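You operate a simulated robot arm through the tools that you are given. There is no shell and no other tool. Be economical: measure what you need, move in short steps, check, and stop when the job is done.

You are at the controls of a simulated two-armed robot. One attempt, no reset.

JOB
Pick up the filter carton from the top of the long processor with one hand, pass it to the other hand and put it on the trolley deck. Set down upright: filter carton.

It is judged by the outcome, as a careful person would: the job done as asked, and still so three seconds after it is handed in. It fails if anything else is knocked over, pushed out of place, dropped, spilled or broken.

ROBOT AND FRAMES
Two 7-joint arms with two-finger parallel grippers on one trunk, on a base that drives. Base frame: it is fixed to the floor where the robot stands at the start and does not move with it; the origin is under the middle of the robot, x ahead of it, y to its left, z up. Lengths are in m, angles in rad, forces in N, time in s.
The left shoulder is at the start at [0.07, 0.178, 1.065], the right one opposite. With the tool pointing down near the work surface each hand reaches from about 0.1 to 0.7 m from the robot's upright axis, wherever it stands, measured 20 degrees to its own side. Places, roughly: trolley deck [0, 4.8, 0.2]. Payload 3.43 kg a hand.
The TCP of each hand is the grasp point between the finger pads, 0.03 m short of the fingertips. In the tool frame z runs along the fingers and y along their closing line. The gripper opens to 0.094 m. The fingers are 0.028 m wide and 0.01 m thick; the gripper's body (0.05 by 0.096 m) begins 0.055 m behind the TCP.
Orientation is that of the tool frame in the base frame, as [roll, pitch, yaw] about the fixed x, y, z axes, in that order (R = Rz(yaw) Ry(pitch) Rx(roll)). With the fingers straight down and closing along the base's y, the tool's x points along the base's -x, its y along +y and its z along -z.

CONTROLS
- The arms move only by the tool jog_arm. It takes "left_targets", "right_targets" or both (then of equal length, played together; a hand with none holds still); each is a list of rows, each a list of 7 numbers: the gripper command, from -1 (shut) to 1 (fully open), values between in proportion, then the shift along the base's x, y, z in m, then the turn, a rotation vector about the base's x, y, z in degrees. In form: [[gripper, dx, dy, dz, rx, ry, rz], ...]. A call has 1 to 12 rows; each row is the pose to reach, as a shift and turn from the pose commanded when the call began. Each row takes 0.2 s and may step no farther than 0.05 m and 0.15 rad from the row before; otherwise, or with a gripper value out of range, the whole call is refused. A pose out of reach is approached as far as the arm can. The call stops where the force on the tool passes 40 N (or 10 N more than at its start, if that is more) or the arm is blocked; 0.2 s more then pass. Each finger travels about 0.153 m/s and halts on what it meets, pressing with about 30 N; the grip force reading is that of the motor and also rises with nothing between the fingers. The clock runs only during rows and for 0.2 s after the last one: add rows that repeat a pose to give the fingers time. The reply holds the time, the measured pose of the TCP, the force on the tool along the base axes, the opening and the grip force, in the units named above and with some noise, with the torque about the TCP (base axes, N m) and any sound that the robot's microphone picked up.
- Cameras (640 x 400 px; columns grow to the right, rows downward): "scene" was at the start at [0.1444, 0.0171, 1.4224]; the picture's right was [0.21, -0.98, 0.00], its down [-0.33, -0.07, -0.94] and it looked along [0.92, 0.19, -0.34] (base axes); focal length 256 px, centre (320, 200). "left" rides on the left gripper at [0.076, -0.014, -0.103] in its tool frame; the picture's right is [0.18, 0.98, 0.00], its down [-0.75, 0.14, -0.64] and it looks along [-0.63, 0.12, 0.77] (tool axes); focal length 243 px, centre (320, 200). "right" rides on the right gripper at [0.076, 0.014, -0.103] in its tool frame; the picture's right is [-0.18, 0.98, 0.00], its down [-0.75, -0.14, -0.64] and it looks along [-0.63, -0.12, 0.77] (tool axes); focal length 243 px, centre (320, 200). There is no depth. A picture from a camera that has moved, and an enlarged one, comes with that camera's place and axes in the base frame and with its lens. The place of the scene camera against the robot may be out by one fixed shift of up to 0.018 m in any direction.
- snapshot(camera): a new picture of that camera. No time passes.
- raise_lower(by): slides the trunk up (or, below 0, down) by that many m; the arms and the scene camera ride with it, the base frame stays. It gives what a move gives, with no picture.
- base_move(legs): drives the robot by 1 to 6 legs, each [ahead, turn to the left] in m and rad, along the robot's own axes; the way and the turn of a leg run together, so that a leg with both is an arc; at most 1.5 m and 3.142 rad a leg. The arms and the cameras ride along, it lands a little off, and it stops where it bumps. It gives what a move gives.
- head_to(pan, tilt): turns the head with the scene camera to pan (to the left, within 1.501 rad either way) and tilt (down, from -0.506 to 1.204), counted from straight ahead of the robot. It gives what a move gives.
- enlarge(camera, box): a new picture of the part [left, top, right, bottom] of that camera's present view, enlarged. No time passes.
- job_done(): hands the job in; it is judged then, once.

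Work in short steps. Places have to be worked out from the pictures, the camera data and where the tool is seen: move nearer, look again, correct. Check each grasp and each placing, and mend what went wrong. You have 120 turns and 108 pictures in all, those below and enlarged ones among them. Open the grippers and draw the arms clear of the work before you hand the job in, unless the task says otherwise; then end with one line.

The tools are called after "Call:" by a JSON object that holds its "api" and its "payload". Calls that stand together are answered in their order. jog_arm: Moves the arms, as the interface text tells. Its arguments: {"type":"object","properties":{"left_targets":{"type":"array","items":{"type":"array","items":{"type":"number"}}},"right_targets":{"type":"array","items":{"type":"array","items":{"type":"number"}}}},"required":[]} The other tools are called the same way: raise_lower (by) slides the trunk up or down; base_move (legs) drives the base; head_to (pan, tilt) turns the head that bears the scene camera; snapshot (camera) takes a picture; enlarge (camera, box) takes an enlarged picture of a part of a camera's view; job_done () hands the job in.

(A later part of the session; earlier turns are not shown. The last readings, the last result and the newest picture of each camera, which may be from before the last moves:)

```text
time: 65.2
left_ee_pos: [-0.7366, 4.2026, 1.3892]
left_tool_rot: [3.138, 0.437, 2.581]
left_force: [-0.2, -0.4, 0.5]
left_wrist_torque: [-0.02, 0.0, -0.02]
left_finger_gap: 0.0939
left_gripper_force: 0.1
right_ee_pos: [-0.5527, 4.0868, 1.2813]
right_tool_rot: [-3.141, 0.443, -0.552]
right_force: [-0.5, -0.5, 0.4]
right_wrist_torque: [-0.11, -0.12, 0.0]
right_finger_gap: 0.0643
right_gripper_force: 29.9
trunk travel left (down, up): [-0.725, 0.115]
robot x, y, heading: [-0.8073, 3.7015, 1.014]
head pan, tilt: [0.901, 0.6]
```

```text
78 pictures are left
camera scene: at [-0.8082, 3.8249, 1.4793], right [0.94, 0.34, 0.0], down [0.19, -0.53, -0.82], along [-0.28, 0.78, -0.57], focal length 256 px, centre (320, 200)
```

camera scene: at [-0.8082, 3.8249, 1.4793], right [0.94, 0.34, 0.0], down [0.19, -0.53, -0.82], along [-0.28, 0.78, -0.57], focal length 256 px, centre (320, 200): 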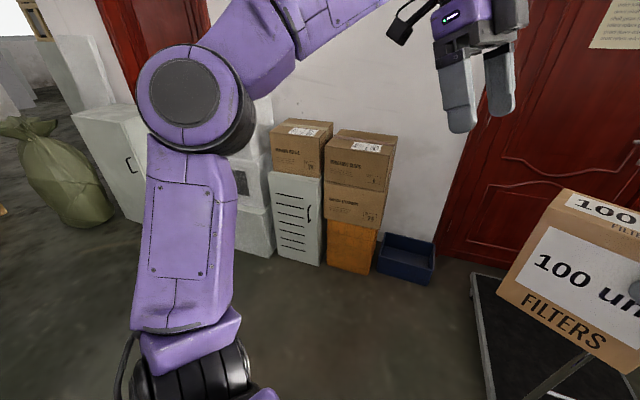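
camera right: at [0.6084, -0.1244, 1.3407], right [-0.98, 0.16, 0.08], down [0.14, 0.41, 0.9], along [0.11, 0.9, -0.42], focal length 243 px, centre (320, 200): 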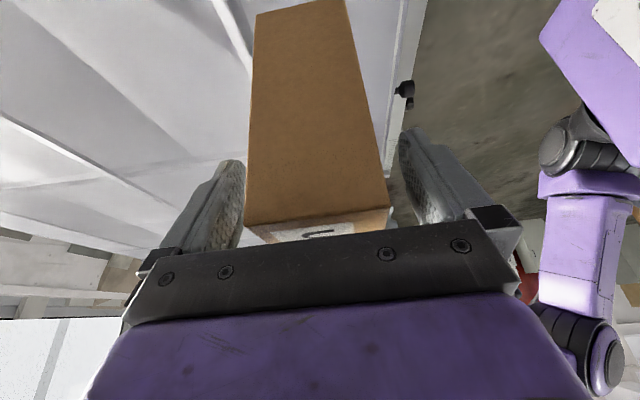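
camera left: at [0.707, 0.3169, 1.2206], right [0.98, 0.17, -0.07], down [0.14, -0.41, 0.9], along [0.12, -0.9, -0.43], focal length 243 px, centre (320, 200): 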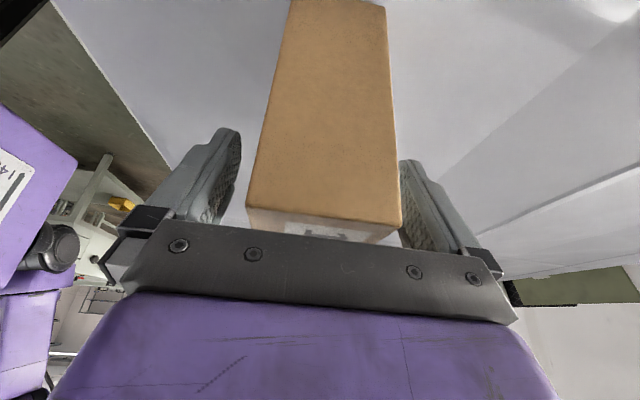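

Deck edges are x -0.29..0.29, y 4.37..5.14, and the boxes to the north start at y≈5.05 with tops near z 1.0, below my hands. I drive to about (-0.68, 4.68) and turn to face east (heading ≈ 0).

Call:
{"api": "base_move", "payload": {"legs": [[0.0, 0.43], [0.97, 0.0], [0.0, -1.45]]}}

Call:
{"api": "head_to", "payload": {"pan": 0.0, "tilt": 0.9}}

Call:
{"api": "snapshot", "payload": {"camera": "scene"}}

```text
time: 75.0
left_ee_pos: [-0.2324, 4.8525, 1.3899]
left_tool_rot: [3.139, 0.436, 1.566]
left_force: [0.8, -0.6, -0.7]
left_wrist_torque: [-0.01, 0.01, 0.02]
left_finger_gap: 0.0941
left_gripper_force: 0.2
right_ee_pos: [-0.2317, 4.6365, 1.2804]
right_tool_rot: [-3.14, 0.44, -1.565]
right_force: [-0.4, -0.1, -0.4]
right_wrist_torque: [-0.19, -0.01, 0.01]
right_finger_gap: 0.0645
right_gripper_force: 30.1
trunk travel left (down, up): [-0.725, 0.115]
robot x, y, heading: [-0.6937, 4.6516, 0.001]
head pan, tilt: [0.901, 0.6]
```

```text
time: 76.2
left_ee_pos: [-0.2315, 4.852, 1.389]
left_tool_rot: [3.14, 0.435, 1.567]
left_force: [1.0, -1.4, 0.6]
left_wrist_torque: [0.01, 0.02, 0.03]
left_finger_gap: 0.0939
left_gripper_force: 0.1
right_ee_pos: [-0.2327, 4.6372, 1.2798]
right_tool_rot: [-3.139, 0.44, -1.565]
right_force: [-0.8, 0.5, 0.7]
right_wrist_torque: [-0.21, 0.03, 0.01]
right_finger_gap: 0.0643
right_gripper_force: 29.9
trunk travel left (down, up): [-0.725, 0.115]
robot x, y, heading: [-0.6935, 4.6527, 0.004]
head pan, tilt: [0.0, 0.901]
```

```text
77 pictures are left
camera scene: at [-0.5654, 4.6462, 1.4546], right [0.0, -1.0, 0.0], down [-0.78, 0.0, -0.62], along [0.62, 0.0, -0.78], focal length 256 px, centre (320, 200)
```

scene: 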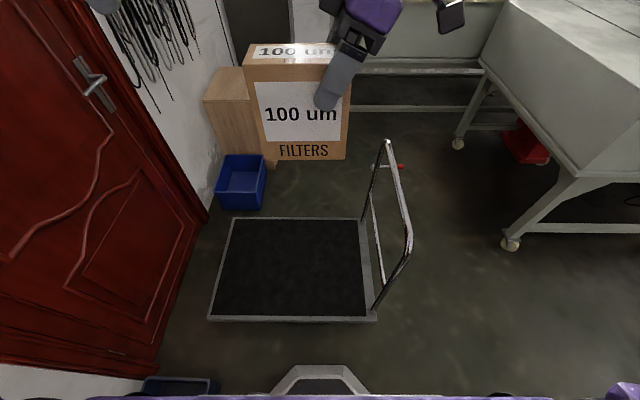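

I'm facing the trolley well. I lift the left hand out of the way and turn the right hand with the carton -90°, so its lean faces back toward me, away from the handle.

Call:
{"api": "jog_arm", "payload": {"left_targets": [[1, -0.01, 0.005, 0.015, 0, 0, 0], [1, -0.02, 0.01, 0.03, 0, 0, 0], [1, -0.03, 0.015, 0.045, 0, 0, 0], [1, -0.04, 0.02, 0.05, 0, 0, 0], [1, -0.05, 0.02, 0.05, 0, 0, 0], [1, -0.06, 0.02, 0.05, 0, 0, 0], [1, -0.07, 0.02, 0.05, 0, 0, 0], [1, -0.08, 0.02, 0.05, 0, 0, 0], [1, -0.09, 0.02, 0.05, 0, 0, 0], [1, -0.1, 0.02, 0.05, 0, 0, 0], [1, -0.1, 0.02, 0.05, 0, 0, 0], [1, -0.1, 0.02, 0.05, 0, 0, 0]], "right_targets": [[-1, 0, 0.0, 0, 0, 0, -7.5], [-1, 0, 0.0, 0, 0, 0, -15], [-1, 0, 0.0, 0, 0, 0, -22.5], [-1, 0, 0, 0, 0, 0, -30], [-1, 0, 0, 0, 0, 0, -37.5], [-1, 0, 0, 0, 0, 0, -45], [-1, 0, 0, 0, 0, 0, -52.5], [-1, 0, 0, 0, 0, 0, -60], [-1, 0, 0, 0, 0, 0, -67.5], [-1, 0, 0, 0, 0, 0, -75], [-1, 0, 0, 0, 0, 0, -82.5], [-1, 0, 0, 0, 0, 0, -90]]}}

Call:
{"api": "snapshot", "payload": {"camera": "scene"}}

Call:
{"api": "snapshot", "payload": {"camera": "right"}}

Call:
{"api": "head_to", "payload": {"pan": 1.2, "tilt": 0.6}}

Call:
{"api": "snapshot", "payload": {"camera": "scene"}}

Call:
{"api": "head_to", "payload": {"pan": -1.0, "tilt": 0.6}}

Call:
{"api": "snapshot", "payload": {"camera": "scene"}}

```text
time: 78.8
left_ee_pos: [-0.3326, 4.8735, 1.4376]
left_tool_rot: [3.138, 0.435, 1.567]
left_force: [-1.5, 0.6, -0.5]
left_wrist_torque: [0.0, 0.01, -0.01]
left_finger_gap: 0.094
left_gripper_force: 0.1
right_ee_pos: [-0.2318, 4.6381, 1.2807]
right_tool_rot: [-3.141, 0.44, -3.136]
right_force: [0.0, 1.2, -0.6]
right_wrist_torque: [0.01, 0.19, -0.02]
right_finger_gap: 0.0645
right_gripper_force: 30.3
trunk travel left (down, up): [-0.725, 0.115]
robot x, y, heading: [-0.6953, 4.6515, -0.003]
head pan, tilt: [0.0, 0.901]
```

```text
76 pictures are left
camera scene: at [-0.5654, 4.6465, 1.4545], right [0.0, -1.0, 0.0], down [-0.78, 0.0, -0.62], along [0.62, 0.0, -0.78], focal length 256 px, centre (320, 200)
```

scene: 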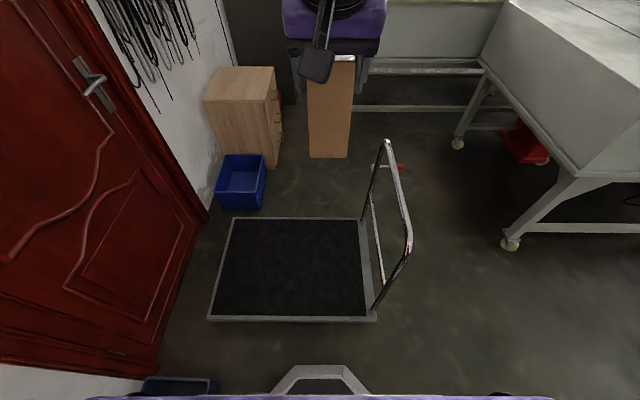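

```text
75 pictures are left
camera right: at [-0.3449, 4.6505, 1.3409], right [0.16, 0.98, 0.08], down [0.41, -0.14, 0.9], along [0.9, -0.12, -0.42], focal length 243 px, centre (320, 200)
```

right: 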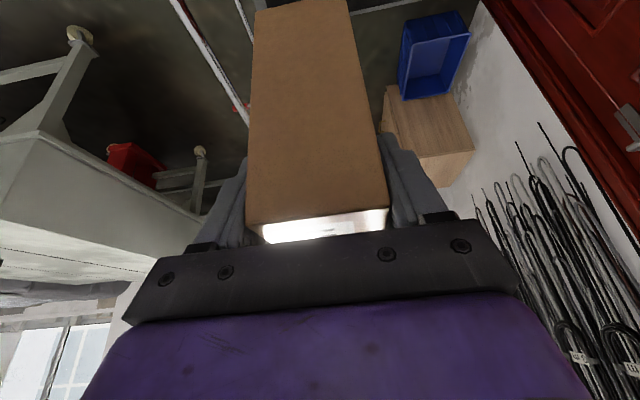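

```text
time: 80.2
left_ee_pos: [-0.3324, 4.8736, 1.4408]
left_tool_rot: [3.139, 0.437, 1.568]
left_force: [0.7, 0.0, -0.2]
left_wrist_torque: [0.0, 0.0, -0.02]
left_finger_gap: 0.0939
left_gripper_force: 0.0
right_ee_pos: [-0.2318, 4.6361, 1.2804]
right_tool_rot: [-3.138, 0.441, -3.135]
right_force: [-1.2, 0.0, 0.8]
right_wrist_torque: [0.04, 0.19, 0.03]
right_finger_gap: 0.0645
right_gripper_force: 29.9
trunk travel left (down, up): [-0.725, 0.115]
robot x, y, heading: [-0.6958, 4.6506, 0.002]
head pan, tilt: [1.201, 0.6]
```

```text
74 pictures are left
camera scene: at [-0.609, 4.7284, 1.4793], right [0.93, -0.36, 0.0], down [-0.2, -0.53, -0.82], along [0.3, 0.77, -0.57], focal length 256 px, centre (320, 200)
```

scene: 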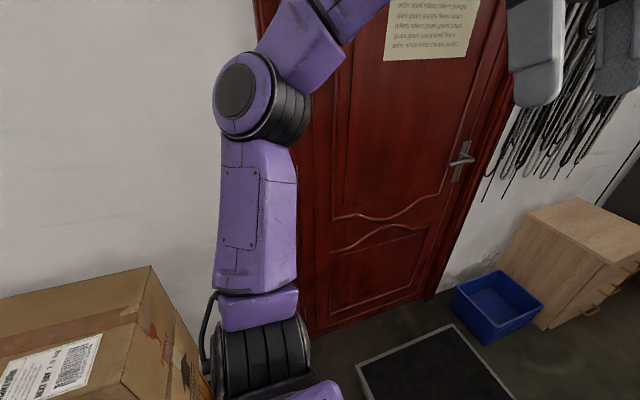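

```text
time: 82.3
left_ee_pos: [-0.3327, 4.8724, 1.4383]
left_tool_rot: [3.138, 0.435, 1.566]
left_force: [0.6, 0.4, -0.4]
left_wrist_torque: [0.03, -0.02, -0.01]
left_finger_gap: 0.0941
left_gripper_force: 0.0
right_ee_pos: [-0.2333, 4.6363, 1.2801]
right_tool_rot: [-3.141, 0.44, -3.133]
right_force: [0.4, -0.1, 0.3]
right_wrist_torque: [-0.03, 0.2, 0.01]
right_finger_gap: 0.0645
right_gripper_force: 29.8
trunk travel left (down, up): [-0.725, 0.115]
robot x, y, heading: [-0.6959, 4.6517, -0.0]
head pan, tilt: [-1.0, 0.6]
```

```text
73 pictures are left
camera scene: at [-0.593, 4.5718, 1.4793], right [-0.84, -0.54, 0.0], down [-0.31, 0.47, -0.82], along [0.45, -0.69, -0.57], focal length 256 px, centre (320, 200)
```

scene: 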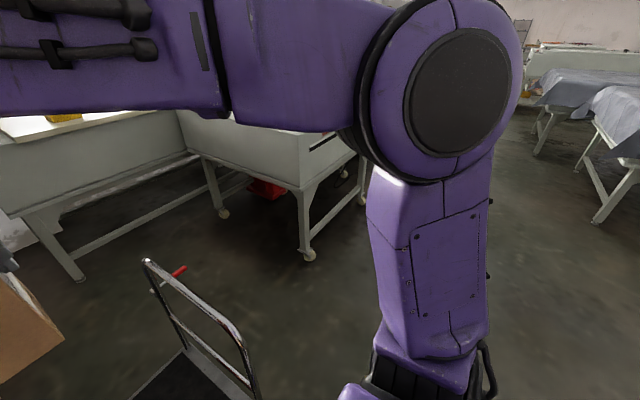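

The upper-left stack corner is near (-0.73, 4.96), which is close to my left shoulder. I nudge forward 0.08 m with a slight right turn to gain clearance before lowering, then re-check.

Call:
{"api": "base_move", "payload": {"legs": [[0.08, -0.15]]}}

Call:
{"api": "jog_arm", "payload": {"right_targets": [[-1, 0, 0.04, 0, 0, 0, 0], [-1, 0, 0.08, 0, 0, 0, 0], [-1, 0, 0.12, 0, 0, 0, 0], [-1, 0, 0.15, 0, 0, 0, 0], [-1, 0, 0.15, 0, 0, 0, 0]]}}

Call:
{"api": "head_to", "payload": {"pan": 1.45, "tilt": 1.0}}

Call:
{"api": "snapshot", "payload": {"camera": "scene"}}

Call:
{"api": "head_to", "payload": {"pan": -0.5, "tilt": 0.9}}

Call:
{"api": "snapshot", "payload": {"camera": "scene"}}

```text
time: 83.3
left_ee_pos: [-0.2406, 4.8152, 1.4438]
left_tool_rot: [3.124, 0.44, 1.413]
left_force: [0.0, 0.1, 0.1]
left_wrist_torque: [0.01, -0.09, 0.06]
left_finger_gap: 0.0941
left_gripper_force: 0.0
right_ee_pos: [-0.1741, 4.5665, 1.2852]
right_tool_rot: [-3.137, 0.451, 3.0]
right_force: [-1.4, 0.1, -3.8]
right_wrist_torque: [0.0, 0.17, 0.0]
right_finger_gap: 0.0641
right_gripper_force: 30.5
trunk travel left (down, up): [-0.725, 0.115]
robot x, y, heading: [-0.6192, 4.6437, -0.147]
head pan, tilt: [-1.0, 0.6]
```

```text
time: 84.5
left_ee_pos: [-0.2291, 4.8102, 1.4421]
left_tool_rot: [3.132, 0.438, 1.417]
left_force: [-0.3, -0.6, 0.2]
left_wrist_torque: [0.0, -0.02, 0.01]
left_finger_gap: 0.094
left_gripper_force: 0.0
right_ee_pos: [-0.1653, 4.709, 1.2943]
right_tool_rot: [3.111, 0.446, 2.984]
right_force: [-1.3, 0.2, -4.9]
right_wrist_torque: [0.04, 0.21, 0.01]
right_finger_gap: 0.0641
right_gripper_force: 30.4
trunk travel left (down, up): [-0.725, 0.115]
robot x, y, heading: [-0.6175, 4.6458, -0.141]
head pan, tilt: [-1.0, 0.6]
```

```text
time: 86.8
left_ee_pos: [-0.2271, 4.8122, 1.4403]
left_tool_rot: [3.135, 0.439, 1.416]
left_force: [-0.4, 0.4, -0.2]
left_wrist_torque: [-0.01, 0.0, 0.0]
left_finger_gap: 0.094
left_gripper_force: 0.1
right_ee_pos: [-0.1615, 4.7076, 1.2916]
right_tool_rot: [3.113, 0.441, 2.979]
right_force: [0.2, 0.1, -6.2]
right_wrist_torque: [0.02, 0.18, -0.01]
right_finger_gap: 0.0644
right_gripper_force: 29.6
trunk travel left (down, up): [-0.725, 0.115]
robot x, y, heading: [-0.6177, 4.6439, -0.145]
head pan, tilt: [1.45, 1.0]
```

```text
72 pictures are left
camera scene: at [-0.5452, 4.7005, 1.4473], right [0.96, -0.27, 0.0], down [-0.22, -0.81, -0.54], along [0.14, 0.52, -0.84], focal length 256 px, centre (320, 200)
```

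scene: 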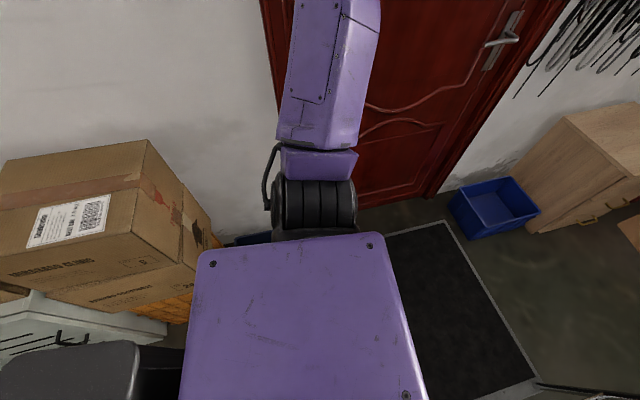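

```text
time: 88.7
left_ee_pos: [-0.2271, 4.8106, 1.4396]
left_tool_rot: [3.136, 0.438, 1.417]
left_force: [-0.7, -0.2, -0.5]
left_wrist_torque: [0.05, -0.01, -0.02]
left_finger_gap: 0.0941
left_gripper_force: 0.1
right_ee_pos: [-0.1611, 4.7072, 1.2906]
right_tool_rot: [3.112, 0.441, 2.981]
right_force: [-0.5, 0.2, -4.8]
right_wrist_torque: [0.02, 0.18, -0.01]
right_finger_gap: 0.0646
right_gripper_force: 29.4
trunk travel left (down, up): [-0.725, 0.115]
robot x, y, heading: [-0.6158, 4.6421, -0.147]
head pan, tilt: [-0.499, 0.901]
```

```text
71 pictures are left
camera scene: at [-0.5034, 4.5878, 1.4545], right [-0.6, -0.8, 0.0], down [-0.63, 0.47, -0.62], along [0.5, -0.37, -0.78], focal length 256 px, centre (320, 200)
```

scene: 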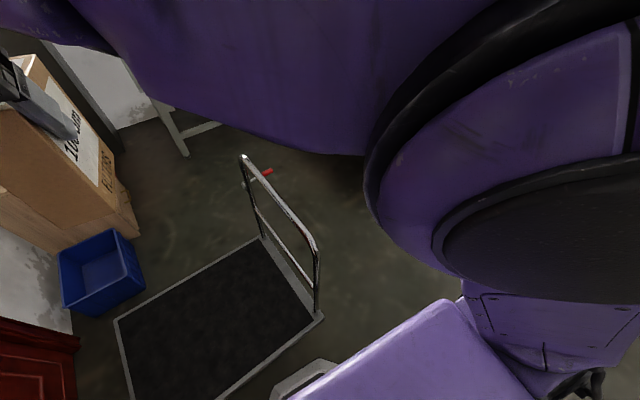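

The right hand didn't arrive exactly and shows a new ~5 N. It may be touching the left hand, so I check the views.

Call:
{"api": "snapshot", "payload": {"camera": "left"}}

Call:
{"api": "head_to", "payload": {"pan": 0.3, "tilt": 0.3}}

Call:
{"api": "snapshot", "payload": {"camera": "scene"}}

```text
70 pictures are left
camera left: at [-0.224, 4.9248, 1.502], right [1.0, 0.02, -0.07], down [0.07, -0.43, 0.9], along [-0.02, -0.9, -0.43], focal length 243 px, centre (320, 200)
```

left: 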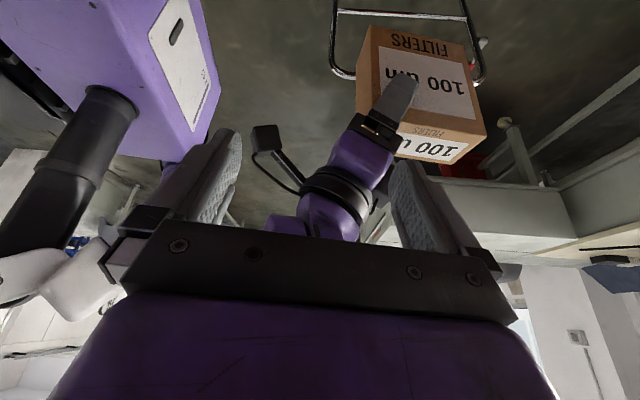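

```text
time: 89.8
left_ee_pos: [-0.2269, 4.8126, 1.4405]
left_tool_rot: [3.134, 0.438, 1.417]
left_force: [-0.5, -0.6, -1.1]
left_wrist_torque: [0.01, -0.01, -0.01]
left_finger_gap: 0.0938
left_gripper_force: 0.0
right_ee_pos: [-0.162, 4.7087, 1.291]
right_tool_rot: [3.112, 0.441, 2.979]
right_force: [0.1, -0.3, -5.5]
right_wrist_torque: [0.07, 0.2, 0.0]
right_finger_gap: 0.0644
right_gripper_force: 29.5
trunk travel left (down, up): [-0.725, 0.115]
robot x, y, heading: [-0.6214, 4.6486, -0.147]
head pan, tilt: [0.3, 0.3]
```

```text
69 pictures are left
camera scene: at [-0.4714, 4.6473, 1.5067], right [0.15, -0.99, 0.0], down [-0.29, -0.04, -0.95], along [0.94, 0.14, -0.3], focal length 256 px, centre (320, 200)
```

scene: 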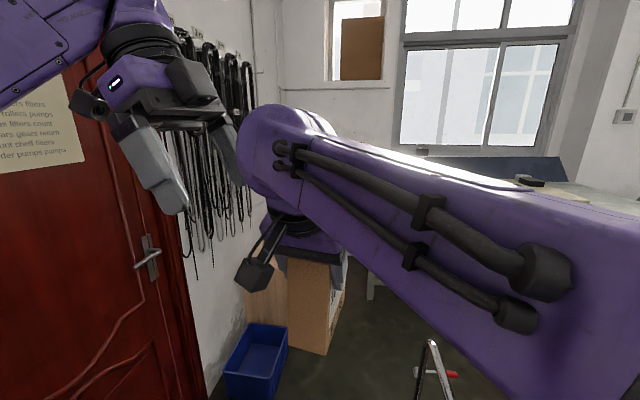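

I move the left hand up and away, then see how the right reads.

Call:
{"api": "jog_arm", "payload": {"left_targets": [[1, -0.01, 0.02, 0.03, 0, 0, 0], [1, -0.02, 0.05, 0.05, 0, 0, 0], [1, -0.03, 0.08, 0.06, 0, 0, 0], [1, -0.03, 0.08, 0.06, 0, 0, 0]]}}

Call:
{"api": "jog_arm", "payload": {"right_targets": [[-1, 0, 0, 0, 0, 0, 0], [-1, 0, 0, 0, 0, 0, 0]]}}

```text
time: 90.8
left_ee_pos: [-0.2484, 4.8424, 1.4409]
left_tool_rot: [3.133, 0.44, 1.417]
left_force: [0.5, 0.0, -0.9]
left_wrist_torque: [0.01, 0.02, 0.02]
left_finger_gap: 0.0942
left_gripper_force: 0.2
left hand out of reach, approached as far as the arm can: row 1, 2, 3, 4
right_ee_pos: [-0.1618, 4.7069, 1.2905]
right_tool_rot: [3.113, 0.441, 2.98]
right_force: [0.2, 0.0, -5.1]
right_wrist_torque: [0.01, 0.18, 0.0]
right_finger_gap: 0.0642
right_gripper_force: 30.1
trunk travel left (down, up): [-0.725, 0.115]
robot x, y, heading: [-0.6173, 4.6417, -0.154]
head pan, tilt: [0.3, 0.3]
```

```text
time: 91.4
left_ee_pos: [-0.2482, 4.8435, 1.4424]
left_tool_rot: [3.134, 0.443, 1.416]
left_force: [0.1, -0.3, 0.9]
left_wrist_torque: [0.02, 0.0, 0.02]
left_finger_gap: 0.0941
left_gripper_force: 0.0
right_ee_pos: [-0.1621, 4.7082, 1.2915]
right_tool_rot: [3.113, 0.441, 2.981]
right_force: [0.0, 0.2, -6.0]
right_wrist_torque: [0.06, 0.16, -0.02]
right_finger_gap: 0.0642
right_gripper_force: 30.3
trunk travel left (down, up): [-0.725, 0.115]
robot x, y, heading: [-0.6136, 4.6435, -0.151]
head pan, tilt: [0.3, 0.3]
```

Clearances look fine: forearm to handle post about 0.1 m, and trunk to stack about 0.2 m. I lower the trunk in two stages.

Call:
{"api": "raise_lower", "payload": {"by": -0.3}}

Call:
{"api": "head_to", "payload": {"pan": -0.5, "tilt": 0.8}}

Call:
{"api": "snapshot", "payload": {"camera": "scene"}}

Call:
{"api": "snapshot", "payload": {"camera": "right"}}

Call:
{"api": "snapshot", "payload": {"camera": "left"}}

```text
time: 94.4
left_ee_pos: [-0.2483, 4.8433, 1.1418]
left_tool_rot: [3.132, 0.441, 1.415]
left_force: [-0.1, 0.0, 0.4]
left_wrist_torque: [-0.02, 0.0, 0.0]
left_finger_gap: 0.094
left_gripper_force: 0.0
right_ee_pos: [-0.1622, 4.7083, 0.992]
right_tool_rot: [3.112, 0.443, 2.981]
right_force: [0.4, 0.7, -5.3]
right_wrist_torque: [0.03, 0.21, -0.01]
right_finger_gap: 0.0644
right_gripper_force: 29.9
trunk travel left (down, up): [-0.425, 0.415]
robot x, y, heading: [-0.6201, 4.646, -0.149]
head pan, tilt: [0.3, 0.3]
```

```text
time: 95.5
left_ee_pos: [-0.2479, 4.8426, 1.1412]
left_tool_rot: [3.132, 0.44, 1.416]
left_force: [-0.6, -0.6, -0.5]
left_wrist_torque: [0.0, 0.03, 0.02]
left_finger_gap: 0.0939
left_gripper_force: 0.0
right_ee_pos: [-0.1632, 4.7077, 0.9924]
right_tool_rot: [3.11, 0.44, 2.983]
right_force: [0.4, -0.7, -4.8]
right_wrist_torque: [0.04, 0.15, 0.01]
right_finger_gap: 0.0645
right_gripper_force: 29.9
trunk travel left (down, up): [-0.425, 0.415]
robot x, y, heading: [-0.6169, 4.6427, -0.146]
head pan, tilt: [-0.499, 0.799]
```

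```text
68 pictures are left
camera scene: at [-0.4995, 4.5846, 1.1625], right [-0.6, -0.8, 0.0], down [-0.57, 0.43, -0.7], along [0.56, -0.42, -0.72], focal length 256 px, centre (320, 200)
```

scene: 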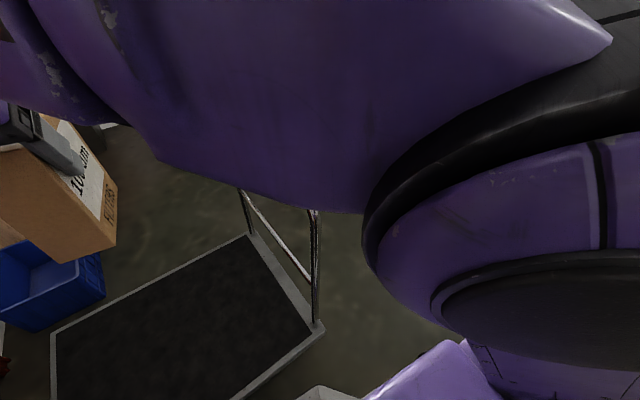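

```text
67 pictures are left
camera right: at [-0.271, 4.7365, 1.0516], right [0.31, 0.94, 0.1], down [0.38, -0.22, 0.9], along [0.87, -0.24, -0.43], focal length 243 px, centre (320, 200)
```

right: 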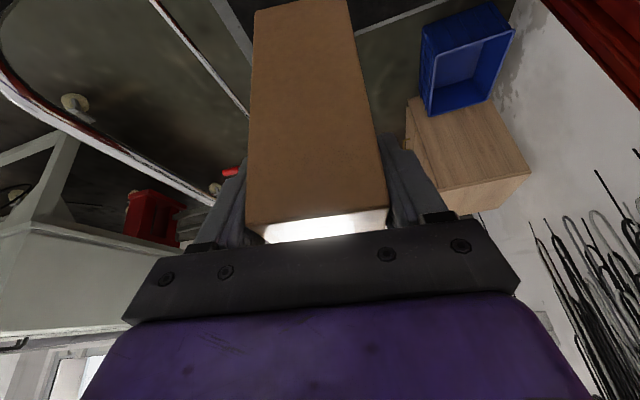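

```text
66 pictures are left
camera left: at [-0.2454, 4.9565, 1.2028], right [1.0, 0.02, -0.07], down [0.07, -0.42, 0.9], along [-0.01, -0.91, -0.42], focal length 243 px, centre (320, 200)
```

left: 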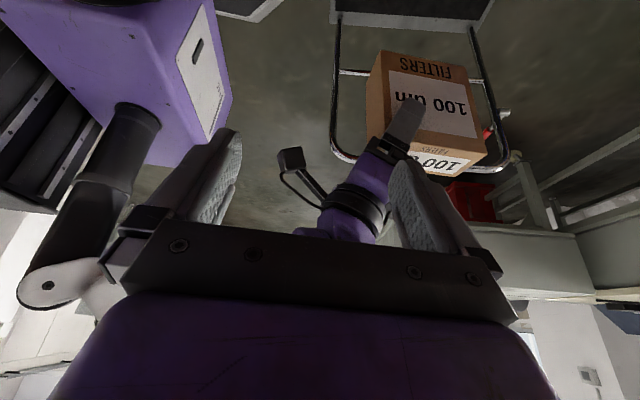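

There's about 0.1 m of plan clearance between the forearm and the handle post. I lower the right hand with the arm by 0.2 m here and fix the small roll, then re-check before the remaining trunk travel.

Call:
{"api": "jog_arm", "payload": {"right_targets": [[-1, 0, 0, -0.03, -0.8, 0.1, 0], [-1, 0, 0, -0.06, -1.5, 0.25, 0], [-1, 0, 0, -0.09, -1.5, 0.25, 0], [-1, 0, 0, -0.12, -1.5, 0.25, 0], [-1, 0, 0, -0.15, -1.5, 0.25, 0], [-1, 0, 0, -0.18, -1.5, 0.25, 0], [-1, 0, 0, -0.21, -1.5, 0.25, 0], [-1, 0, 0, -0.21, -1.5, 0.25, 0]]}}

Call:
{"api": "snapshot", "payload": {"camera": "scene"}}

Call:
{"api": "snapshot", "payload": {"camera": "left"}}

```text
time: 97.5
left_ee_pos: [-0.2475, 4.8437, 1.1414]
left_tool_rot: [3.133, 0.439, 1.417]
left_force: [0.8, -0.5, -0.2]
left_wrist_torque: [0.06, 0.06, -0.02]
left_finger_gap: 0.0942
left_gripper_force: 0.0
right_ee_pos: [-0.1569, 4.7101, 0.8044]
right_tool_rot: [3.098, 0.456, 2.959]
right_force: [-0.6, 0.0, -4.6]
right_wrist_torque: [0.04, 0.2, 0.02]
right_finger_gap: 0.0643
right_gripper_force: 30.1
trunk travel left (down, up): [-0.425, 0.415]
robot x, y, heading: [-0.6183, 4.6392, -0.148]
head pan, tilt: [-0.499, 0.799]
stopped in row 8 (right hand): the arm was blocked; the commanded pose is now the measured one
```

```text
65 pictures are left
camera scene: at [-0.4995, 4.5843, 1.1625], right [-0.6, -0.8, 0.0], down [-0.57, 0.43, -0.7], along [0.56, -0.42, -0.72], focal length 256 px, centre (320, 200)
```

scene: 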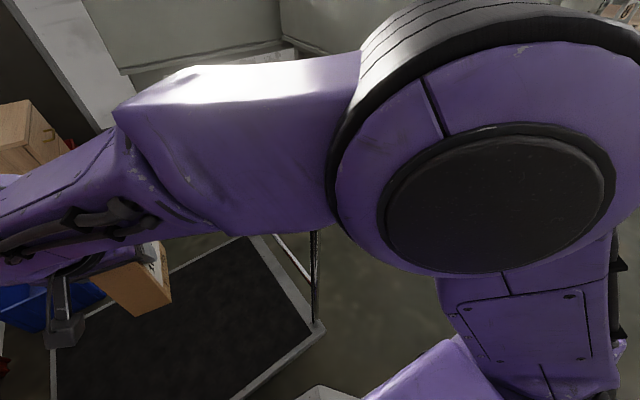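

```text
64 pictures are left
camera left: at [-0.2453, 4.9564, 1.2029], right [1.0, 0.02, -0.07], down [0.07, -0.42, 0.9], along [-0.01, -0.91, -0.42], focal length 243 px, centre (320, 200)
```

left: 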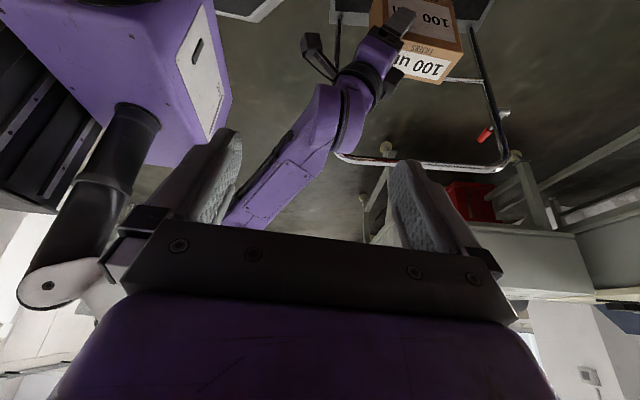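

The arm is blocked, most likely its elbow folding against my own body, since the hand has crossed the centre line. The trolley hasn't moved. I ease the hand up and back toward the right side (y ≈ 4.62) and look again.

Call:
{"api": "jog_arm", "payload": {"right_targets": [[-1, 0, -0.02, 0.02, 0, 0, 0], [-1, 0, -0.04, 0.02, 0, 0, 0], [-1, 0, -0.06, 0.02, -1, 0, 0], [-1, 0, -0.09, 0.02, -2.5, 0.4, 0], [-1, 0, -0.09, 0.02, -2.5, 0.4, 0]]}}

Call:
{"api": "snapshot", "payload": {"camera": "scene"}}

Call:
{"api": "snapshot", "payload": {"camera": "left"}}

```text
time: 98.7
left_ee_pos: [-0.2479, 4.8434, 1.1409]
left_tool_rot: [3.132, 0.44, 1.418]
left_force: [0.2, 0.8, -0.3]
left_wrist_torque: [0.0, 0.02, 0.02]
left_finger_gap: 0.0941
left_gripper_force: 0.1
right_ee_pos: [-0.1575, 4.6208, 0.8207]
right_tool_rot: [-3.126, 0.456, 2.99]
right_force: [0.6, 0.7, -5.5]
right_wrist_torque: [0.03, 0.19, 0.02]
right_finger_gap: 0.0642
right_gripper_force: 30.2
trunk travel left (down, up): [-0.425, 0.415]
robot x, y, heading: [-0.6165, 4.6447, -0.15]
head pan, tilt: [-0.499, 0.799]
```

```text
63 pictures are left
camera scene: at [-0.4996, 4.5852, 1.1625], right [-0.6, -0.8, 0.0], down [-0.57, 0.43, -0.7], along [0.56, -0.42, -0.72], focal length 256 px, centre (320, 200)
```

scene: 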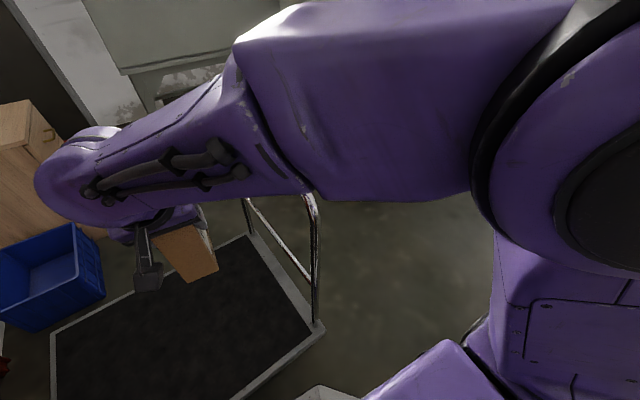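

```text
62 pictures are left
camera left: at [-0.2455, 4.9572, 1.2026], right [1.0, 0.02, -0.07], down [0.07, -0.42, 0.9], along [-0.01, -0.91, -0.42], focal length 243 px, centre (320, 200)
```

left: 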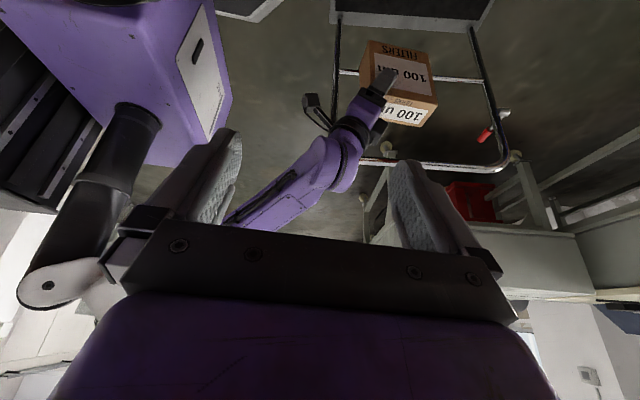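

The arm tracks freely again. I lower the trunk 0.2 m and check the forearm against the handle.

Call:
{"api": "raise_lower", "payload": {"by": -0.2}}

Call:
{"api": "head_to", "payload": {"pan": -0.2, "tilt": 0.9}}

Call:
{"api": "snapshot", "payload": {"camera": "scene"}}

Call:
{"api": "snapshot", "payload": {"camera": "left"}}

Call:
{"api": "snapshot", "payload": {"camera": "right"}}

```text
time: 100.9
left_ee_pos: [-0.2469, 4.8414, 0.9421]
left_tool_rot: [3.133, 0.438, 1.416]
left_force: [0.8, -0.7, 0.2]
left_wrist_torque: [0.0, -0.01, -0.01]
left_finger_gap: 0.0939
left_gripper_force: 0.1
right_ee_pos: [-0.1576, 4.6211, 0.6197]
right_tool_rot: [-3.128, 0.456, 2.988]
right_force: [0.4, 0.7, -5.2]
right_wrist_torque: [0.0, 0.25, -0.03]
right_finger_gap: 0.0644
right_gripper_force: 30.4
trunk travel left (down, up): [-0.225, 0.615]
robot x, y, heading: [-0.6148, 4.6427, -0.147]
head pan, tilt: [-0.499, 0.799]
```

```text
time: 101.7
left_ee_pos: [-0.2467, 4.8426, 0.9418]
left_tool_rot: [3.134, 0.439, 1.419]
left_force: [-1.1, -0.3, 1.1]
left_wrist_torque: [0.01, -0.02, 0.0]
left_finger_gap: 0.0938
left_gripper_force: 0.0
right_ee_pos: [-0.1567, 4.6208, 0.6206]
right_tool_rot: [-3.128, 0.455, 2.987]
right_force: [-0.8, 0.0, -5.2]
right_wrist_torque: [0.0, 0.2, 0.0]
right_finger_gap: 0.0643
right_gripper_force: 30.0
trunk travel left (down, up): [-0.225, 0.615]
robot x, y, heading: [-0.6139, 4.6447, -0.148]
head pan, tilt: [-0.201, 0.901]
```

```text
61 pictures are left
camera scene: at [-0.4931, 4.6072, 0.9546], right [-0.34, -0.94, 0.0], down [-0.74, 0.27, -0.62], along [0.58, -0.21, -0.78], focal length 256 px, centre (320, 200)
```

scene: 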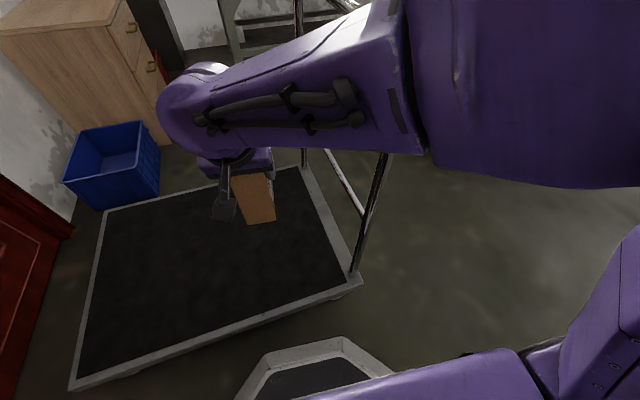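

```text
60 pictures are left
camera left: at [-0.2456, 4.9564, 1.0029], right [1.0, 0.02, -0.07], down [0.07, -0.42, 0.9], along [-0.01, -0.91, -0.42], focal length 243 px, centre (320, 200)
```

left: 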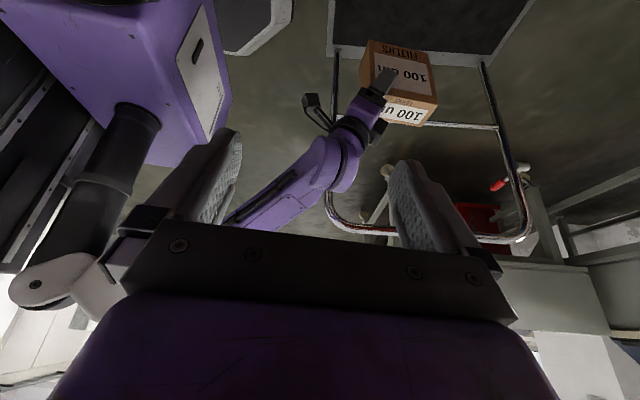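

```text
59 pictures are left
camera right: at [-0.2671, 4.6529, 0.6782], right [0.32, 0.95, 0.07], down [0.37, -0.19, 0.91], along [0.87, -0.26, -0.41], focal length 243 px, centre (320, 200)
```

right: 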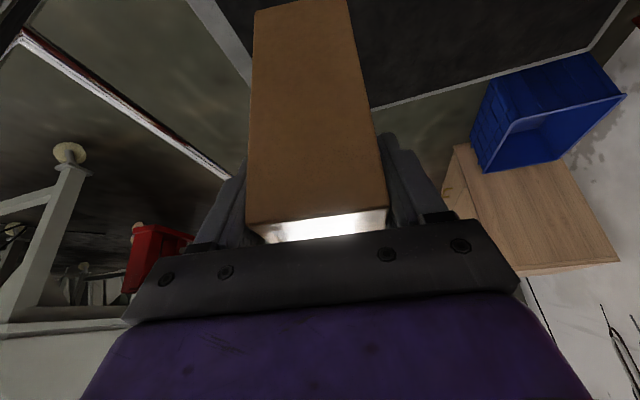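

The forearm stays about 0.12 m from the handle post in plan. I lower another 0.2 m, leaving the carton bottom about 0.09 m above the deck.

Call:
{"api": "raise_lower", "payload": {"by": -0.2}}

Call:
{"api": "snapshot", "payload": {"camera": "scene"}}

Call:
{"api": "snapshot", "payload": {"camera": "left"}}

```text
time: 103.9
left_ee_pos: [-0.2494, 4.8433, 0.7406]
left_tool_rot: [3.132, 0.44, 1.416]
left_force: [-0.2, 0.4, 0.3]
left_wrist_torque: [0.01, -0.01, 0.05]
left_finger_gap: 0.094
left_gripper_force: 0.0
right_ee_pos: [-0.1588, 4.6196, 0.4198]
right_tool_rot: [-3.128, 0.455, 2.986]
right_force: [-0.5, -0.5, -4.8]
right_wrist_torque: [0.04, 0.18, -0.02]
right_finger_gap: 0.0643
right_gripper_force: 29.5
trunk travel left (down, up): [-0.025, 0.815]
robot x, y, heading: [-0.6205, 4.6426, -0.151]
head pan, tilt: [-0.201, 0.901]
```

```text
58 pictures are left
camera scene: at [-0.4933, 4.6072, 0.7546], right [-0.34, -0.94, 0.0], down [-0.74, 0.27, -0.62], along [0.58, -0.21, -0.78], focal length 256 px, centre (320, 200)
```

scene: 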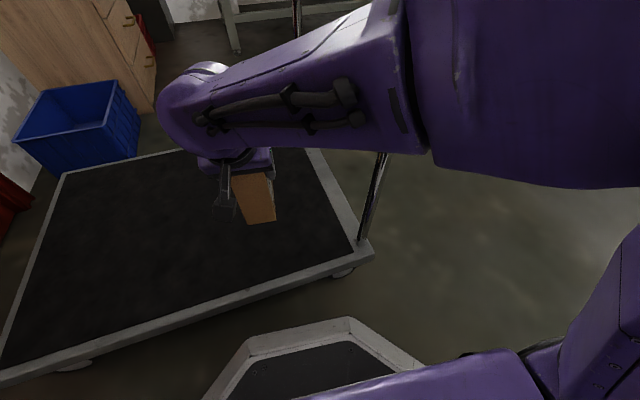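

```text
57 pictures are left
camera left: at [-0.2457, 4.9563, 0.8029], right [1.0, 0.02, -0.07], down [0.07, -0.42, 0.9], along [-0.01, -0.91, -0.42], focal length 243 px, centre (320, 200)
```

left: 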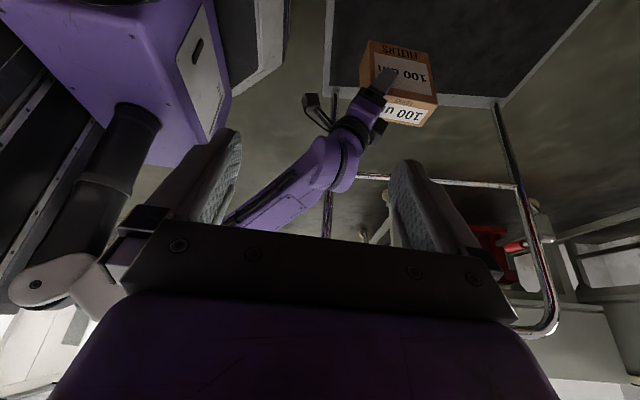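

I level the carton with a small orientation fix and lower 0.07 m toward the deck.

Call:
{"api": "jog_arm", "payload": {"right_targets": [[-1, 0, 0, -0.02, 0.8, 0.75, 0], [-1, 0, 0, -0.04, 0.8, 0.75, 0], [-1, 0, 0, -0.06, 0.8, 0.75, 0], [-1, 0, 0, -0.07, 0.8, 0.75, 0], [-1, 0, 0, -0.07, 0.8, 0.75, 0]]}}

Call:
{"api": "enlarge", "payload": {"camera": "left", "box": [300, 0, 500, 140]}}

Call:
{"api": "snapshot", "payload": {"camera": "right"}}

```text
time: 105.1
left_ee_pos: [-0.2469, 4.8431, 0.7413]
left_tool_rot: [3.132, 0.439, 1.418]
left_force: [0.7, 0.2, -0.5]
left_wrist_torque: [0.0, 0.0, 0.0]
left_finger_gap: 0.0941
left_gripper_force: 0.0
right_ee_pos: [-0.1551, 4.622, 0.3539]
right_tool_rot: [3.122, 0.442, 2.973]
right_force: [0.0, 0.0, -4.5]
right_wrist_torque: [0.0, 0.19, 0.0]
right_finger_gap: 0.0643
right_gripper_force: 29.7
trunk travel left (down, up): [-0.025, 0.815]
robot x, y, heading: [-0.6174, 4.6423, -0.149]
head pan, tilt: [-0.201, 0.901]
```

```text
2.86 times, centred on (400, 70) of left
camera zoom: at [-0.2457, 4.9563, 0.8028], right [1.0, 0.02, -0.07], down [0.07, -0.42, 0.9], along [-0.01, -0.91, -0.42], focal length 693 px, centre (91, 571)
```

zoom: 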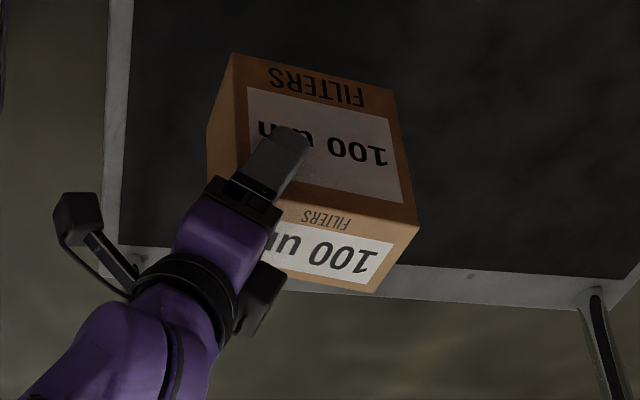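

```text
55 pictures are left
camera right: at [-0.2647, 4.6526, 0.4144], right [0.32, 0.94, 0.09], down [0.38, -0.22, 0.9], along [0.87, -0.25, -0.42], focal length 243 px, centre (320, 200)
```

right: 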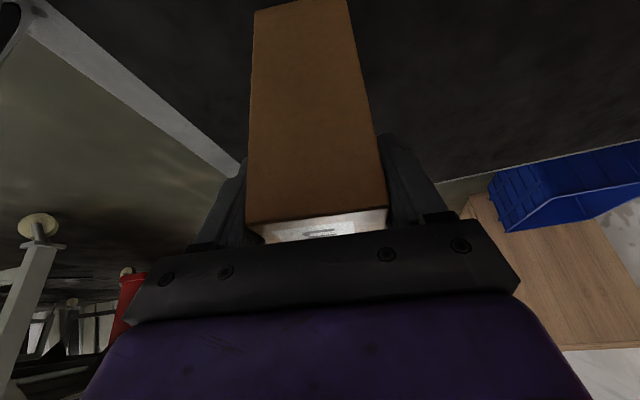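

The roll drifts again as the arm folds. I shift the hand slightly outward (+x, -y) to regain freedom, with a roll correction.

Call:
{"api": "jog_arm", "payload": {"right_targets": [[-1, 0.015, -0.015, 0.01, 0, 0, 0], [-1, 0.03, -0.03, 0.01, -0.5, 0, 0], [-1, 0.04, -0.045, 0.01, -1.1, 0.15, 0], [-1, 0.04, -0.045, 0.01, -1.1, 0.15, 0]]}}

```text
time: 106.1
left_ee_pos: [-0.2478, 4.8431, 0.7408]
left_tool_rot: [3.133, 0.439, 1.418]
left_force: [0.3, 0.1, -0.3]
left_wrist_torque: [0.04, 0.01, 0.02]
left_finger_gap: 0.0938
left_gripper_force: 0.1
right_ee_pos: [-0.1162, 4.5758, 0.3599]
right_tool_rot: [-3.116, 0.44, 2.993]
right_force: [0.4, 0.1, -4.4]
right_wrist_torque: [0.02, 0.2, -0.02]
right_finger_gap: 0.0644
right_gripper_force: 29.6
trunk travel left (down, up): [-0.025, 0.815]
robot x, y, heading: [-0.6198, 4.6426, -0.148]
head pan, tilt: [-0.201, 0.901]
```

The arm now tracks exactly. I undo the excess roll (+1.4°) and check.

Call:
{"api": "jog_arm", "payload": {"right_targets": [[-1, 0, 0, 0, 0.7, -0.1, 0], [-1, 0, 0, -0.005, 1.35, -0.2, 0], [-1, 0, 0, -0.01, 1.35, -0.2, 0], [-1, 0, 0, -0.01, 1.35, -0.2, 0]]}}

Call:
{"api": "enlarge", "payload": {"camera": "left", "box": [300, 0, 500, 140]}}

Call:
{"api": "snapshot", "payload": {"camera": "scene"}}

```text
time: 107.1
left_ee_pos: [-0.2485, 4.8426, 0.7412]
left_tool_rot: [3.133, 0.44, 1.416]
left_force: [-0.6, 0.2, 0.2]
left_wrist_torque: [0.03, 0.0, -0.03]
left_finger_gap: 0.0941
left_gripper_force: 0.2
right_ee_pos: [-0.1181, 4.5748, 0.3511]
right_tool_rot: [3.133, 0.441, 2.978]
right_force: [0.4, -0.1, -4.9]
right_wrist_torque: [0.02, 0.18, -0.01]
right_finger_gap: 0.0643
right_gripper_force: 30.3
trunk travel left (down, up): [-0.025, 0.815]
robot x, y, heading: [-0.6141, 4.6455, -0.145]
head pan, tilt: [-0.201, 0.901]
```

```text
2.86 times, centred on (400, 70) of left
camera zoom: at [-0.2456, 4.9563, 0.8029], right [1.0, 0.02, -0.07], down [0.07, -0.42, 0.9], along [-0.01, -0.91, -0.42], focal length 693 px, centre (91, 571)
```

zoom: 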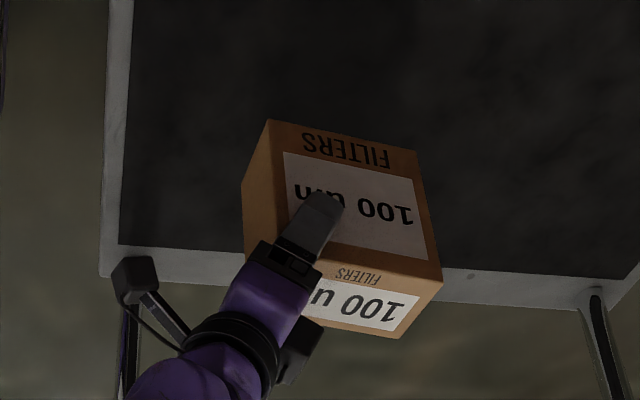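

```text
53 pictures are left
camera scene: at [-0.4932, 4.6072, 0.7545], right [-0.34, -0.94, 0.0], down [-0.74, 0.27, -0.62], along [0.58, -0.21, -0.78], focal length 256 px, centre (320, 200)
```

scene: 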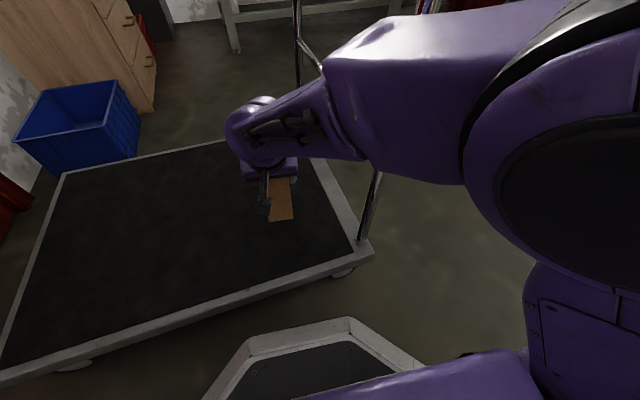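

It's level and over the deck. I lower in small steps, watching for the deck taking the weight.

Call:
{"api": "jog_arm", "payload": {"right_targets": [[-1, 0, 0, -0.005, 0, 0, 0], [-1, 0, 0, -0.01, 0, 0, 0], [-1, 0, 0, -0.014, 0, 0, 0], [-1, 0, 0, -0.014, 0, 0, 0]]}}

```text
time: 108.1
left_ee_pos: [-0.2484, 4.8424, 0.7413]
left_tool_rot: [3.133, 0.442, 1.419]
left_force: [-0.3, 0.1, -0.5]
left_wrist_torque: [0.06, 0.01, 0.04]
left_finger_gap: 0.0942
left_gripper_force: 0.1
right_ee_pos: [-0.1142, 4.5762, 0.3454]
right_tool_rot: [3.106, 0.448, 2.96]
right_force: [0.6, 0.3, -4.8]
right_wrist_torque: [-0.01, 0.23, 0.01]
right_finger_gap: 0.0643
right_gripper_force: 30.1
trunk travel left (down, up): [-0.025, 0.815]
robot x, y, heading: [-0.6197, 4.6441, -0.144]
head pan, tilt: [-0.201, 0.901]
```

As the arm goes lower it runs into a limit, since the deck hasn't yet taken any weight. I raise slightly, back the base 0.06 m and extend the arm by the same amount for a freer posture.

Call:
{"api": "jog_arm", "payload": {"right_targets": [[-1, -0.0, 0, 0.015, 0, 0, 0], [-1, 0.0, 0, 0.03, 0, 0, 0], [-1, 0.0, 0, 0.03, 0, 0, 0]]}}

Call:
{"api": "base_move", "payload": {"legs": [[-0.06, 0.0]]}}

Call:
{"api": "jog_arm", "payload": {"right_targets": [[-1, 0.02, -0.003, 0, 0, 0, 0], [-1, 0.04, -0.006, 0, 0, 0, 0], [-1, 0.06, -0.009, 0, 0, 0, 0], [-1, 0.06, -0.009, 0, 0, 0, 0]]}}

Call:
{"api": "snapshot", "payload": {"camera": "scene"}}

```text
time: 108.9
left_ee_pos: [-0.249, 4.8428, 0.7417]
left_tool_rot: [3.132, 0.439, 1.417]
left_force: [-0.2, -0.7, -1.1]
left_wrist_torque: [-0.01, 0.04, 0.01]
left_finger_gap: 0.0942
left_gripper_force: 0.1
right_ee_pos: [-0.1165, 4.5758, 0.3662]
right_tool_rot: [3.13, 0.439, 2.976]
right_force: [-0.1, 0.5, -4.5]
right_wrist_torque: [0.05, 0.2, 0.02]
right_finger_gap: 0.0644
right_gripper_force: 30.3
trunk travel left (down, up): [-0.025, 0.815]
robot x, y, heading: [-0.6176, 4.6426, -0.145]
head pan, tilt: [-0.201, 0.901]
```

```text
time: 109.8
left_ee_pos: [-0.3084, 4.8513, 0.7415]
left_tool_rot: [3.133, 0.439, 1.416]
left_force: [0.4, 0.7, 0.1]
left_wrist_torque: [-0.02, -0.04, -0.02]
left_finger_gap: 0.0939
left_gripper_force: 0.1
right_ee_pos: [-0.1775, 4.5853, 0.3691]
right_tool_rot: [3.132, 0.442, 2.978]
right_force: [0.6, 0.1, -3.9]
right_wrist_torque: [0.06, 0.2, -0.03]
right_finger_gap: 0.0641
right_gripper_force: 30.4
trunk travel left (down, up): [-0.025, 0.815]
robot x, y, heading: [-0.6761, 4.6537, -0.151]
head pan, tilt: [-0.201, 0.901]
```

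```text
time: 110.8
left_ee_pos: [-0.3092, 4.8504, 0.7422]
left_tool_rot: [3.133, 0.439, 1.418]
left_force: [-0.5, -0.3, -1.0]
left_wrist_torque: [0.0, 0.0, 0.0]
left_finger_gap: 0.0939
left_gripper_force: 0.0
right_ee_pos: [-0.1126, 4.5723, 0.3858]
right_tool_rot: [3.088, 0.457, 2.947]
right_force: [-0.6, -0.6, -5.1]
right_wrist_torque: [0.01, 0.17, -0.01]
right_finger_gap: 0.0641
right_gripper_force: 29.9
trunk travel left (down, up): [-0.025, 0.815]
robot x, y, heading: [-0.677, 4.6513, -0.143]
head pan, tilt: [-0.201, 0.901]
```

```text
52 pictures are left
camera scene: at [-0.553, 4.6161, 0.7545], right [-0.34, -0.94, 0.0], down [-0.74, 0.27, -0.62], along [0.58, -0.21, -0.78], focal length 256 px, centre (320, 200)
```

scene: 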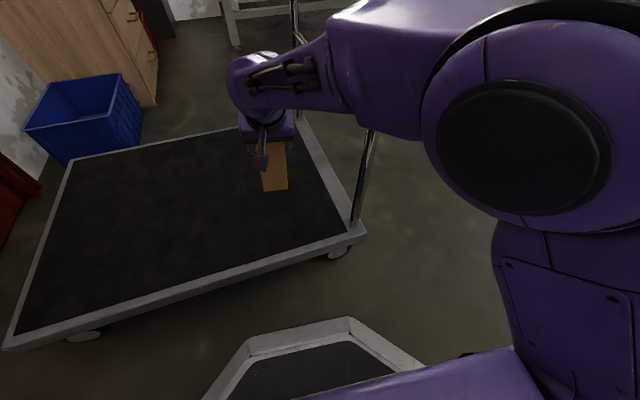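

Extending makes the tracking error grow, as if a joint sits at its limit. The arm drifts clockwise about the tool axis, so I pull back a bit and yaw the carton clockwise by 16°, which the job doesn't mind, to test if that frees it.

Call:
{"api": "jog_arm", "payload": {"right_targets": [[-1, -0.015, 0, 0.015, 0, 0, 0], [-1, -0.03, 0, 0.02, 0, 0, -4], [-1, -0.03, 0, 0.02, 0, 0, -8], [-1, -0.03, 0, 0.02, 0, 0, -12], [-1, -0.03, 0, 0.02, 0, 0, -16], [-1, -0.03, 0, 0.02, 0, 0, -16]]}}

```text
time: 112.2
left_ee_pos: [-0.3074, 4.852, 0.7414]
left_tool_rot: [3.132, 0.44, 1.418]
left_force: [-0.1, 0.5, 0.8]
left_wrist_torque: [0.02, 0.0, 0.0]
left_finger_gap: 0.094
left_gripper_force: 0.0
right_ee_pos: [-0.1434, 4.5727, 0.4027]
right_tool_rot: [3.08, 0.434, 2.663]
right_force: [-0.1, -0.2, -5.0]
right_wrist_torque: [0.09, 0.18, 0.03]
right_finger_gap: 0.0644
right_gripper_force: 30.4
trunk travel left (down, up): [-0.025, 0.815]
robot x, y, heading: [-0.6758, 4.6493, -0.146]
head pan, tilt: [-0.201, 0.901]
```

I test tracking with a roll correction and a small descent.

Call:
{"api": "jog_arm", "payload": {"right_targets": [[-1, 0, 0, 0, -1.4, 0.7, 0], [-1, 0, 0, -0.01, -2.8, 1.45, 0], [-1, 0, 0, -0.02, -2.8, 1.45, 0], [-1, 0, 0, -0.02, -2.8, 1.45, 0]]}}

Call:
{"api": "snapshot", "payload": {"camera": "scene"}}

Call:
{"api": "snapshot", "payload": {"camera": "left"}}

```text
time: 113.2
left_ee_pos: [-0.3086, 4.8513, 0.7411]
left_tool_rot: [3.133, 0.44, 1.417]
left_force: [0.1, 0.1, -0.6]
left_wrist_torque: [0.05, 0.03, 0.01]
left_finger_gap: 0.0941
left_gripper_force: 0.1
right_ee_pos: [-0.1419, 4.5718, 0.3878]
right_tool_rot: [3.126, 0.437, 2.681]
right_force: [-0.1, 0.6, -5.0]
right_wrist_torque: [0.05, 0.18, 0.0]
right_finger_gap: 0.0644
right_gripper_force: 30.0
trunk travel left (down, up): [-0.025, 0.815]
robot x, y, heading: [-0.6794, 4.652, -0.145]
head pan, tilt: [-0.201, 0.901]
```

```text
51 pictures are left
camera scene: at [-0.553, 4.6161, 0.7545], right [-0.34, -0.94, 0.0], down [-0.74, 0.27, -0.62], along [0.58, -0.21, -0.78], focal length 256 px, centre (320, 200)
```

scene: 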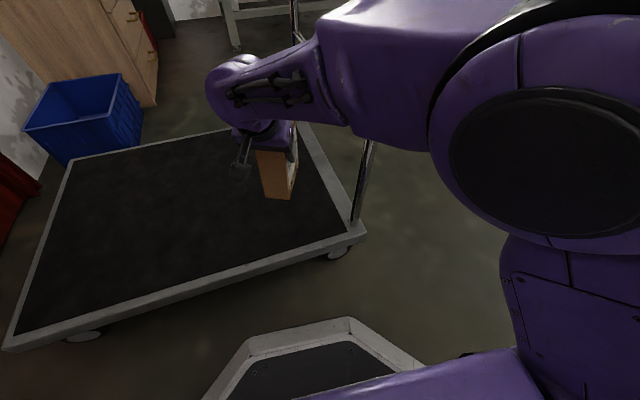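

```text
50 pictures are left
camera left: at [-0.3055, 4.9653, 0.8028], right [1.0, 0.02, -0.07], down [0.07, -0.42, 0.9], along [-0.01, -0.91, -0.42], focal length 243 px, centre (320, 200)
```

left: 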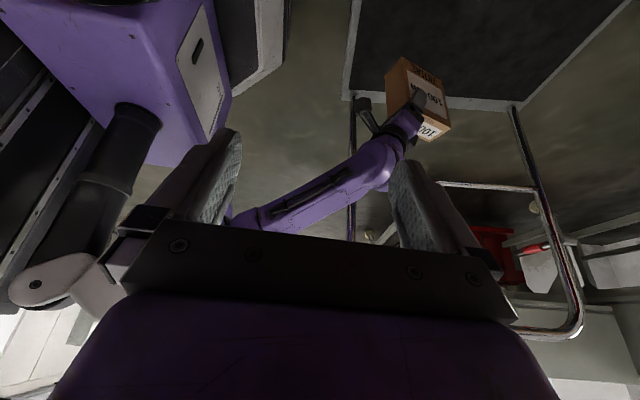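

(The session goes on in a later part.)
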